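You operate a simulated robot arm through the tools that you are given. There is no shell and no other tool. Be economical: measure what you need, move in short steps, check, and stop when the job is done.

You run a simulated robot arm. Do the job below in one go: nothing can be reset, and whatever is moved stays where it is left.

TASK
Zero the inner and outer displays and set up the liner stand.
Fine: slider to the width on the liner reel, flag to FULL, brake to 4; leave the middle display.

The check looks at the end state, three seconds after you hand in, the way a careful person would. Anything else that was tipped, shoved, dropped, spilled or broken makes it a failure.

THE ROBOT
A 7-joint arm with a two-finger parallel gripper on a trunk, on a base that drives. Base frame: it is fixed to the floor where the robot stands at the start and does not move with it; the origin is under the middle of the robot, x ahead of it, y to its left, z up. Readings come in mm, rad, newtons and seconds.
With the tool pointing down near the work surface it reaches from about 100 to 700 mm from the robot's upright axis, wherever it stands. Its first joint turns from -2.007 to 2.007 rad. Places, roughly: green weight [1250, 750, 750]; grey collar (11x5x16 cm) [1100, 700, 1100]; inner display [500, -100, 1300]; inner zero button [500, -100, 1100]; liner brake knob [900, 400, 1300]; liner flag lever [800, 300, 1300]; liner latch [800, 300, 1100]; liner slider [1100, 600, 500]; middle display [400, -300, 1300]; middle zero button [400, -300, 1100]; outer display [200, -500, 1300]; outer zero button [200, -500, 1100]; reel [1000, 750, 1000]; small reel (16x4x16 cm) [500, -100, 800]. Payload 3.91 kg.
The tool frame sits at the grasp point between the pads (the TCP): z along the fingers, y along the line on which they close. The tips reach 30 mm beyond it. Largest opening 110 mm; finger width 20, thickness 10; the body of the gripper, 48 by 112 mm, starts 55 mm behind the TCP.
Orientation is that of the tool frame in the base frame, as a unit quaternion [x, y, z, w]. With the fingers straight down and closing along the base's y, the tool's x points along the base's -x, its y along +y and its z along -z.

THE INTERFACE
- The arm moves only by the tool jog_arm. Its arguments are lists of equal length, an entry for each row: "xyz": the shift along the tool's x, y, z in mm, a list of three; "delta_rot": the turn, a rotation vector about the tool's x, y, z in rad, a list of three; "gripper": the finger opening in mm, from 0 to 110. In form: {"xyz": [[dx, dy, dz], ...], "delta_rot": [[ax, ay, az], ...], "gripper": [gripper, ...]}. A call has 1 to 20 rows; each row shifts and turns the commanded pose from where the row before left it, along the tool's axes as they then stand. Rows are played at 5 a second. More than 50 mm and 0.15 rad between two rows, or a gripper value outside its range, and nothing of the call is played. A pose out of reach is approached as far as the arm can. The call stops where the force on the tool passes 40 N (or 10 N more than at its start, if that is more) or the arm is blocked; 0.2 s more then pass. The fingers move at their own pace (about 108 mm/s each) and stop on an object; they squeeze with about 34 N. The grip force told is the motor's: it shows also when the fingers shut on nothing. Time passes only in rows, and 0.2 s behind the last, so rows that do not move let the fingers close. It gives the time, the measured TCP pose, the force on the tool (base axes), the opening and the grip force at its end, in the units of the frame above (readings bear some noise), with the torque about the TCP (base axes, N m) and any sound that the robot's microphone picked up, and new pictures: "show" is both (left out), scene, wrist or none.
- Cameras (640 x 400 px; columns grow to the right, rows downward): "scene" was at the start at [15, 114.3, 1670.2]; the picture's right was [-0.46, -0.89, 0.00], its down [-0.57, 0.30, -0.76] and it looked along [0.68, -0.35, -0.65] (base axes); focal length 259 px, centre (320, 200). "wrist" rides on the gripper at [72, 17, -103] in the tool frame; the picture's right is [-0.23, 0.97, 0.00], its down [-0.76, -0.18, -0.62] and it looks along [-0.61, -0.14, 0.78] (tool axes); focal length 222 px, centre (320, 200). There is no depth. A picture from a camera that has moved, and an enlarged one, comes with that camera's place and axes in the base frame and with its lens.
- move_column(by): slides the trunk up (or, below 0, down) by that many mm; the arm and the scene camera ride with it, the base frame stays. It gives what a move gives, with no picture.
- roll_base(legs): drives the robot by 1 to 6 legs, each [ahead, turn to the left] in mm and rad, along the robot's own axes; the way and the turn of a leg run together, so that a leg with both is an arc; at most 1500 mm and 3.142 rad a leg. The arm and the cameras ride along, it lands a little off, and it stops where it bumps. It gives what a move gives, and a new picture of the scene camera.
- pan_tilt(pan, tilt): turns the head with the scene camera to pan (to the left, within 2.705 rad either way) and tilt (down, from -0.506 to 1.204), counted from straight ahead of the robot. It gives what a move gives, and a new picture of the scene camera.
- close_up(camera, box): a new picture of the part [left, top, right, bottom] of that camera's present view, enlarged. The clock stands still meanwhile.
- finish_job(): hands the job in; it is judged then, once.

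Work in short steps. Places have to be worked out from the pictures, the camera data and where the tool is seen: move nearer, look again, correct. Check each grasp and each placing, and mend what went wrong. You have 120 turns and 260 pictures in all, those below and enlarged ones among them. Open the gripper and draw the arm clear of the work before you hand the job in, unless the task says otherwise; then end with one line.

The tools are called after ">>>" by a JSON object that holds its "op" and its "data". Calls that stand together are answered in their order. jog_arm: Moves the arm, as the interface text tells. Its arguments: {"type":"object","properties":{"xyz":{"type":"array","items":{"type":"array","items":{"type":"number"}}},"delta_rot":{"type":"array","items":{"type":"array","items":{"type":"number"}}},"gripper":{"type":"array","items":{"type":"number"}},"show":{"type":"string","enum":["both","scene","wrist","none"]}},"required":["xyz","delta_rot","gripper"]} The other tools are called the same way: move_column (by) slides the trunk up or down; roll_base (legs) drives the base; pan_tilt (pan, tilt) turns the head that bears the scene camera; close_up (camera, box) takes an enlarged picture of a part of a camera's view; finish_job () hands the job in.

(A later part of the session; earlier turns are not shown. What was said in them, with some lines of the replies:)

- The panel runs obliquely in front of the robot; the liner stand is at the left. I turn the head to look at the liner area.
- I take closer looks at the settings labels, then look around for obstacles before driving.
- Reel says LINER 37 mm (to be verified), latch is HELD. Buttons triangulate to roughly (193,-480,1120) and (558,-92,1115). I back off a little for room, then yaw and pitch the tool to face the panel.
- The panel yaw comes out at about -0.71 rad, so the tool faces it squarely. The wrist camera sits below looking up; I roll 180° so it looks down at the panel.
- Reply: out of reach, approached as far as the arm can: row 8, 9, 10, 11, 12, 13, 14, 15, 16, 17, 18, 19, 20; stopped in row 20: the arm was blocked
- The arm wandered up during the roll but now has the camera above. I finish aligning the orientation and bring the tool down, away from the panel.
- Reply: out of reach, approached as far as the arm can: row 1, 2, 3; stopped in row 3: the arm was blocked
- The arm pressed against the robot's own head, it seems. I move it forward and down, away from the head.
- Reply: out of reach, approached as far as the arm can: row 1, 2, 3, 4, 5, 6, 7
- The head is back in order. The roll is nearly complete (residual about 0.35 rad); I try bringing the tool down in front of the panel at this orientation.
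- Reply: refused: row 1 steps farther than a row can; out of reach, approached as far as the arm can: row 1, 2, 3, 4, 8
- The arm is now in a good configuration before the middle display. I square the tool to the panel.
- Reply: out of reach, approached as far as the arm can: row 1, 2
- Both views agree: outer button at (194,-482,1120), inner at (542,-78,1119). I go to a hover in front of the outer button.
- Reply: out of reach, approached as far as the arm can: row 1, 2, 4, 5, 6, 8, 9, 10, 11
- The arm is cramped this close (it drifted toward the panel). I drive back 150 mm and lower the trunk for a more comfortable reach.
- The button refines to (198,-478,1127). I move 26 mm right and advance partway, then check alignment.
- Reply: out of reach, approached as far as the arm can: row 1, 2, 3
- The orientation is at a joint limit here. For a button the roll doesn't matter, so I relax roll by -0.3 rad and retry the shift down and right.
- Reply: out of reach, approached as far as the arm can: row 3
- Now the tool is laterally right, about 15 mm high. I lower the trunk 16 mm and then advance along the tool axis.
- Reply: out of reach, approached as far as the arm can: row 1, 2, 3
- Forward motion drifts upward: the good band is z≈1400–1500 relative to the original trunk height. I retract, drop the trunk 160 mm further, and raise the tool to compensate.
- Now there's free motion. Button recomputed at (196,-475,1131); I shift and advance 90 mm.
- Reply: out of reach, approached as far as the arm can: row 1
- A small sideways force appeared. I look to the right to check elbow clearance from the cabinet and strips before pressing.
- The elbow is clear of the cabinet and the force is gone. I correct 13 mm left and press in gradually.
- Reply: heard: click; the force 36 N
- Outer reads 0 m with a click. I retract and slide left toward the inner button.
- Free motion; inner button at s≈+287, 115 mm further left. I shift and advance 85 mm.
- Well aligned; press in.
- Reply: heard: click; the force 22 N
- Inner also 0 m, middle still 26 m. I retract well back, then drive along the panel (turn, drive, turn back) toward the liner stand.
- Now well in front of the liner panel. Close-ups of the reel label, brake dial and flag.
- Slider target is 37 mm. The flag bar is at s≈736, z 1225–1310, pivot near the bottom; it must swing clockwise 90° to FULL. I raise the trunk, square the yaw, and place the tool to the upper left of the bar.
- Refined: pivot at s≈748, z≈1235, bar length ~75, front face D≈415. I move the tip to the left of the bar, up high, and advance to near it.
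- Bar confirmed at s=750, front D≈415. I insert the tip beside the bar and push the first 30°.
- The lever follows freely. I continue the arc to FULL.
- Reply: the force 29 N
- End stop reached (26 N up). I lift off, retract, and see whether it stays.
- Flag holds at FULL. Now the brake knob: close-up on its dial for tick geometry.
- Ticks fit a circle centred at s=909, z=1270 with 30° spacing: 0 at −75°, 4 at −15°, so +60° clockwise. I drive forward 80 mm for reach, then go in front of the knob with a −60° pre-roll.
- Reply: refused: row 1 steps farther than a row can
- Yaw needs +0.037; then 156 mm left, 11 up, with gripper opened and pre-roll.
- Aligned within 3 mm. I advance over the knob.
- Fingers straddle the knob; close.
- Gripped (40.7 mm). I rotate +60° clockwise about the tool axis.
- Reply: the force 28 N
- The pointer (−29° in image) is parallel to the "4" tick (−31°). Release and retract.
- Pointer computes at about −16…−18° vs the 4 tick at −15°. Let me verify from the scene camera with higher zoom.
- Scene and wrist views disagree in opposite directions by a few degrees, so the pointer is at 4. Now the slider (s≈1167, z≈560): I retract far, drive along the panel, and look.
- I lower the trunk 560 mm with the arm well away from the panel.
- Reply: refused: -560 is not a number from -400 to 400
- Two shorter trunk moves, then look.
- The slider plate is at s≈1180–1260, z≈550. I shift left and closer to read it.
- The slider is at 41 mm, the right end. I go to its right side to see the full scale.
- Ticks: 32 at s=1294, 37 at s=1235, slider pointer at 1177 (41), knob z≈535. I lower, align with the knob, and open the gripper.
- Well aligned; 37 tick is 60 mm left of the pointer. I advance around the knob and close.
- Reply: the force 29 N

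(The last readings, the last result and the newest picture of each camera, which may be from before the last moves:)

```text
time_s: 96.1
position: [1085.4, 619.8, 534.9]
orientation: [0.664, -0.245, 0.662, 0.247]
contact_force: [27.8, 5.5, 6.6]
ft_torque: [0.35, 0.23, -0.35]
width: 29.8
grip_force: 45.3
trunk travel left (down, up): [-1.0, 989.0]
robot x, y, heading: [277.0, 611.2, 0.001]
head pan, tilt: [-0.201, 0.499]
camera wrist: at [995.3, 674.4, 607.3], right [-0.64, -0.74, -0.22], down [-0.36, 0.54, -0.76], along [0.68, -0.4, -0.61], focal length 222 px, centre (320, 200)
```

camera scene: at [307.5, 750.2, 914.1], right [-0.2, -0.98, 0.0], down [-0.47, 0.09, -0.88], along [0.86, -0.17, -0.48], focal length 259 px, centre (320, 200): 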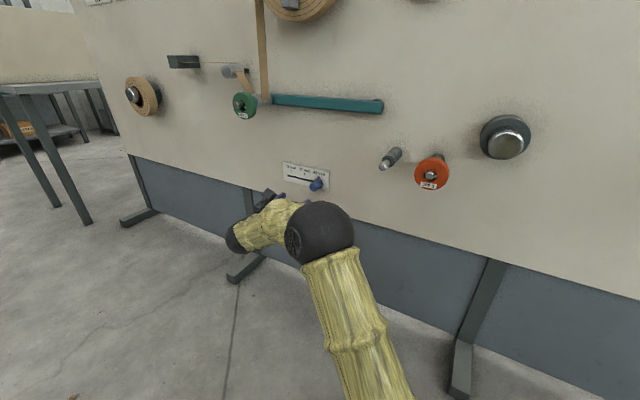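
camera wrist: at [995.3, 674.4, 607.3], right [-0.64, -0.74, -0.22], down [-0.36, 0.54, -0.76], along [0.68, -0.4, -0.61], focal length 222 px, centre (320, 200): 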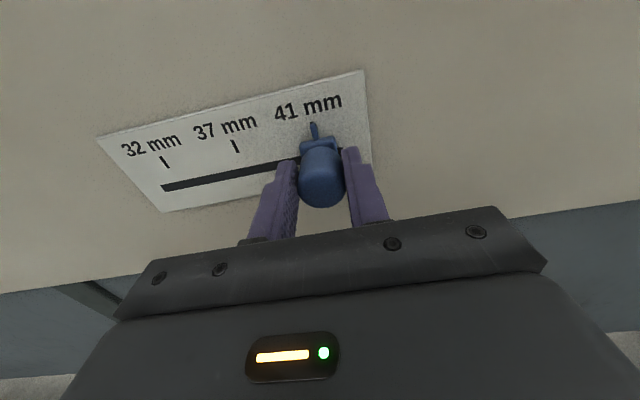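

Gripped (29.8 mm). I slide left in small steps.

>>> {"op": "jog_arm", "data": {"xyz": [[0, -10, 0], [0, -10, 0], [0, -10, 0]], "delta_rot": [[0, 0, 0], [0, 0, 0], [0, 0, 0]], "gripper": [10, 10, 10], "show": "wrist"}}

```text
time_s: 96.9
position: [1102.4, 640.3, 534.7]
orientation: [0.662, -0.248, 0.662, 0.249]
contact_force: [14.4, -14.3, 6.2]
ft_torque: [0.19, 0.22, 0.54]
width: 29.7
grip_force: 44.8
trunk travel left (down, up): [-1.0, 989.0]
robot x, y, heading: [278.9, 611.6, 0.002]
head pan, tilt: [-0.201, 0.499]
camera wrist: at [1013.0, 695.4, 607.1], right [-0.64, -0.73, -0.23], down [-0.35, 0.54, -0.76], along [0.68, -0.41, -0.61], focal length 222 px, centre (320, 200)
```

wrist: 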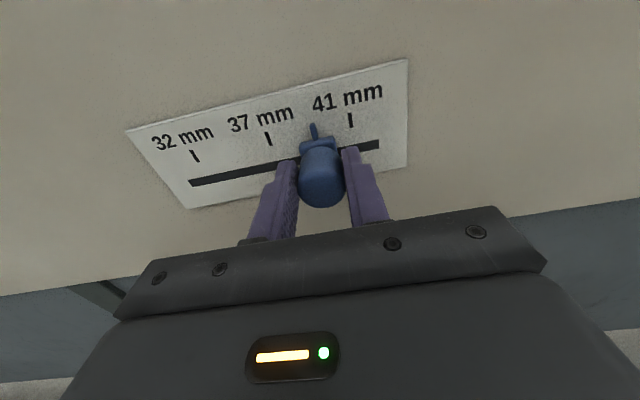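

It slides. Continue 28 mm more and check.

>>> {"op": "jog_arm", "data": {"xyz": [[0, -10, 0], [0, -10, 0], [0, -8, 0], [0, 0, 0]], "delta_rot": [[0, 0, 0], [0, 0, 0], [0, 0, 0], [0, 0, 0]], "gripper": [10, 10, 10, 10], "show": "none"}}

>>> {"op": "close_up", "data": {"camera": "wrist", "box": [230, 80, 410, 200]}}

```text
time_s: 97.9
position: [1119.6, 661.1, 534.7]
orientation: [0.663, -0.246, 0.662, 0.247]
contact_force: [21.7, -15.4, 11.8]
ft_torque: [-0.57, -0.65, 0.72]
width: 29.8
grip_force: 44.9
trunk travel left (down, up): [-1.0, 989.0]
robot x, y, heading: [278.6, 615.6, -0.001]
head pan, tilt: [-0.201, 0.499]
```

```text
3.33 times, centred on (320, 140) of wrist
camera zoom: at [1032.0, 717.3, 607.1], right [-0.64, -0.74, -0.23], down [-0.36, 0.54, -0.76], along [0.68, -0.41, -0.61], focal length 740 px, centre (320, 400)
```

zoom: 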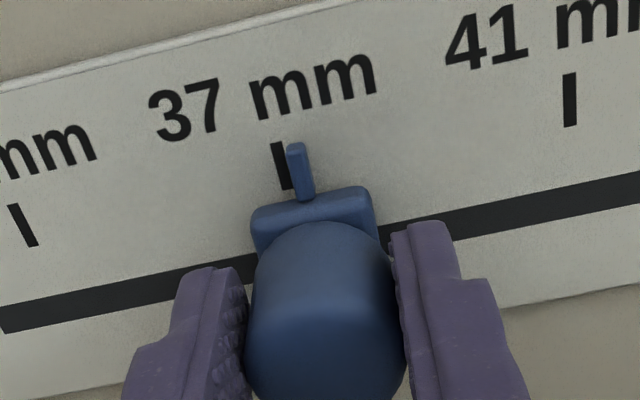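

About 5 mm more to the left.

>>> {"op": "jog_arm", "data": {"xyz": [[0, -4.5, 0], [0, 0, 0]], "delta_rot": [[0, 0, 0], [0, 0, 0]], "gripper": [10, 10], "show": "none"}}

>>> {"op": "close_up", "data": {"camera": "wrist", "box": [230, 80, 410, 200]}}

```text
time_s: 98.5
position: [1122.7, 664.1, 535.0]
orientation: [0.663, -0.247, 0.662, 0.248]
contact_force: [20.8, -17.7, 16.6]
ft_torque: [-0.14, -0.05, 0.68]
width: 29.5
grip_force: 44.7
trunk travel left (down, up): [-1.0, 989.0]
robot x, y, heading: [280.0, 617.6, 0.002]
head pan, tilt: [-0.201, 0.499]
```

```text
3.33 times, centred on (320, 140) of wrist
camera zoom: at [1034.6, 720.4, 607.1], right [-0.64, -0.73, -0.23], down [-0.35, 0.54, -0.76], along [0.68, -0.41, -0.61], focal length 740 px, centre (320, 400)
```

zoom: 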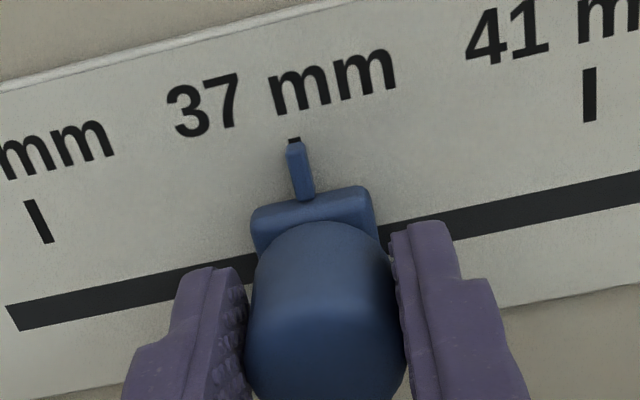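

Pointer now covers the 37 tick. Release and retract, then verify.

>>> {"op": "jog_arm", "data": {"xyz": [[0, 0, 0], [0, 0, 0], [0, 0, -45], [0, 0, -45], [0, 0, -30]], "delta_rot": [[0, 0, 0], [0, 0, 0], [0, 0, 0], [0, 0, 0], [0, 0, 0]], "gripper": [80, 80, 80, 80, 80], "show": "wrist"}}

>>> {"op": "close_up", "data": {"camera": "wrist", "box": [240, 60, 400, 160]}}

```text
time_s: 99.7
position: [1033.5, 745.5, 532.1]
orientation: [0.664, -0.246, 0.662, 0.247]
contact_force: [0.2, -0.1, -0.4]
ft_torque: [0.04, 0.02, -0.01]
width: 80.1
grip_force: 0.0
trunk travel left (down, up): [-1.0, 989.0]
robot x, y, heading: [277.2, 613.6, 0.0]
head pan, tilt: [-0.201, 0.499]
camera wrist: at [943.9, 800.5, 605.0], right [-0.64, -0.74, -0.23], down [-0.36, 0.54, -0.76], along [0.68, -0.41, -0.61], focal length 222 px, centre (320, 200)
```

wrist: 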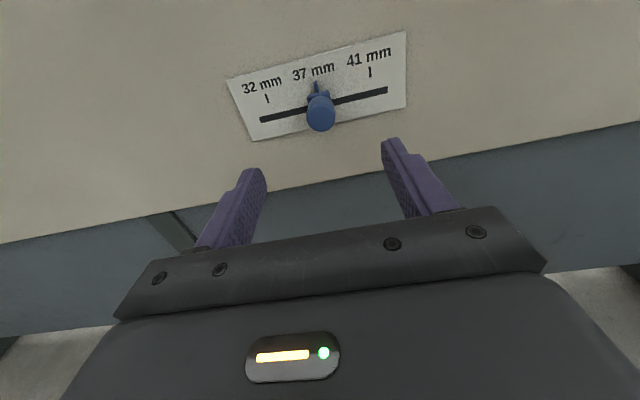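

```text
4.00 times, centred on (320, 110) of wrist
camera zoom: at [943.9, 800.5, 605.0], right [-0.64, -0.74, -0.23], down [-0.36, 0.54, -0.76], along [0.68, -0.41, -0.61], focal length 888 px, centre (320, 560)
```

zoom: 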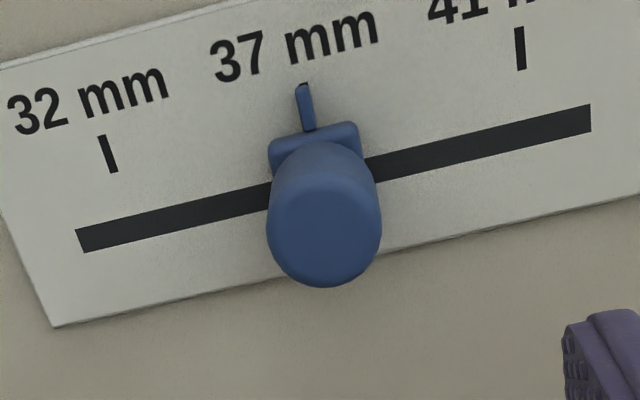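

Slider sits on 37. I retract the arm fully, raise the trunk and do a final check of the panel.

>>> {"op": "jog_arm", "data": {"xyz": [[0, 0, -45], [0, 0, -45], [0, 0, -45], [0, 0, -45], [0, 0, -40]], "delta_rot": [[0, 0, 0], [0, 0, 0], [0, 0, 0], [0, 0, 0], [0, 0, 0]], "gripper": [80, 80, 80, 80, 80], "show": "none"}}

>>> {"op": "move_column", "data": {"by": 380}}

>>> {"op": "pan_tilt", "data": {"pan": -0.55, "tilt": 0.2}}

>>> {"op": "close_up", "data": {"camera": "scene", "box": [160, 60, 480, 260]}}

```text
time_s: 100.9
position: [867.3, 890.1, 532.1]
orientation: [0.664, -0.246, 0.661, 0.248]
contact_force: [0.0, -0.2, -0.6]
ft_torque: [-0.01, 0.03, 0.0]
width: 80.0
grip_force: 0.1
trunk travel left (down, up): [-1.0, 989.0]
robot x, y, heading: [278.5, 614.2, 0.001]
head pan, tilt: [-0.201, 0.499]
```

```text
time_s: 104.6
position: [867.0, 890.9, 911.0]
orientation: [0.663, -0.247, 0.661, 0.248]
contact_force: [-0.5, -0.1, -0.3]
ft_torque: [-0.01, 0.02, 0.02]
width: 79.9
grip_force: 0.1
trunk travel left (down, up): [-381.0, 609.0]
robot x, y, heading: [278.0, 617.2, 0.001]
head pan, tilt: [-0.201, 0.499]
```

```text
time_s: 105.4
position: [867.6, 890.9, 912.6]
orientation: [0.663, -0.247, 0.662, 0.248]
contact_force: [0.2, 0.0, -0.1]
ft_torque: [0.05, -0.02, 0.0]
width: 80.0
grip_force: 0.0
trunk travel left (down, up): [-381.0, 609.0]
robot x, y, heading: [277.7, 616.6, 0.002]
head pan, tilt: [-0.55, 0.201]
camera scene: at [298.1, 719.6, 1321.7], right [-0.52, -0.85, 0.0], down [-0.17, 0.1, -0.98], along [0.84, -0.51, -0.2], focal length 259 px, centre (320, 200)
```

scene: 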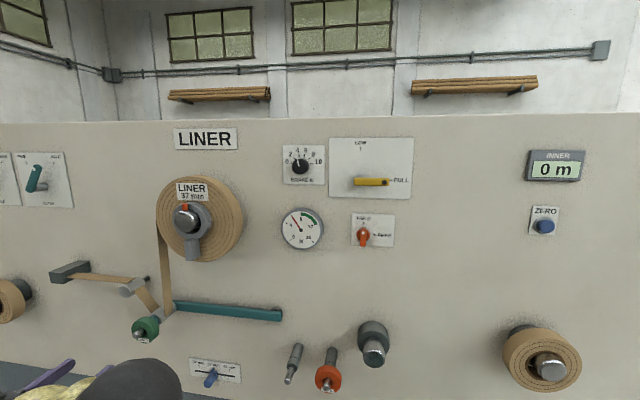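

```text
2.00 times, centred on (320, 160) of scene
camera zoom: at [298.1, 719.6, 1321.7], right [-0.52, -0.85, 0.0], down [-0.17, 0.1, -0.98], along [0.84, -0.51, -0.2], focal length 518 px, centre (320, 280)
```

zoom: 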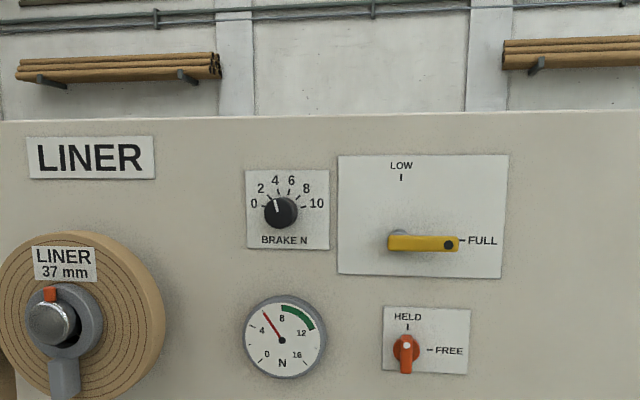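

A near-frontal view; final zoom on the brake dial and the other displays.

>>> {"op": "close_up", "data": {"camera": "scene", "box": [280, 140, 330, 190]}}

>>> {"op": "pan_tilt", "data": {"pan": -1.0, "tilt": 0.2}}

```text
8.00 times, centred on (305, 165) of scene
camera zoom: at [298.1, 719.6, 1321.7], right [-0.52, -0.85, 0.0], down [-0.17, 0.1, -0.98], along [0.84, -0.51, -0.2], focal length 2070 px, centre (440, 480)
```

zoom: 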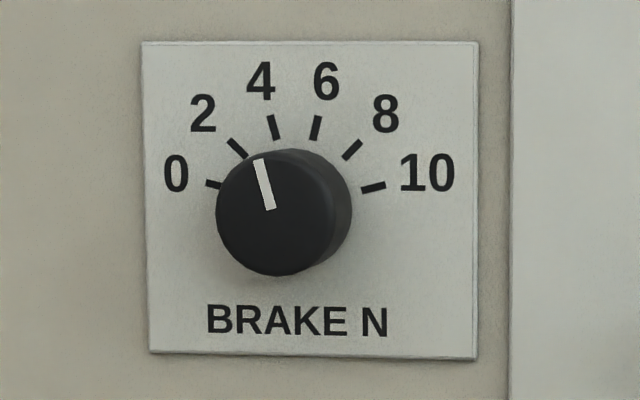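

```text
time_s: 106.3
position: [867.1, 890.4, 911.8]
orientation: [0.663, -0.247, 0.662, 0.248]
contact_force: [0.2, -0.6, 0.5]
ft_torque: [0.0, -0.01, 0.01]
width: 79.8
grip_force: 0.1
trunk travel left (down, up): [-381.0, 609.0]
robot x, y, heading: [281.8, 615.1, 0.004]
head pan, tilt: [-1.0, 0.201]
camera scene: at [269.0, 689.9, 1321.8], right [-0.84, -0.54, 0.0], down [-0.11, 0.17, -0.98], along [0.53, -0.82, -0.2], focal length 259 px, centre (320, 200)
```

scene: 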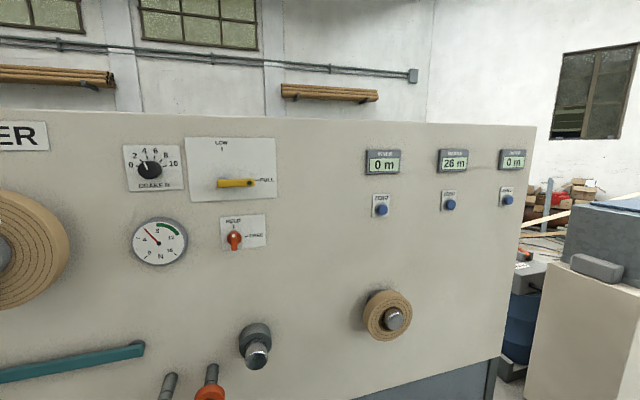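

Inner 0 m, outer 0 m, middle 26 m, flag FULL, brake at 4, slider at 37, latch untouched at HELD, arm clear. I hand in.

>>> {"op": "finish_job", "data": {}}

```text
The job is handed in.
```

I zeroed the inner and outer displays and left the middle at 26 m; on the liner stand, the slider is at 37 mm (the width on the reel), the flag is at FULL and the brake is at 4. The latch is untouched at HELD.
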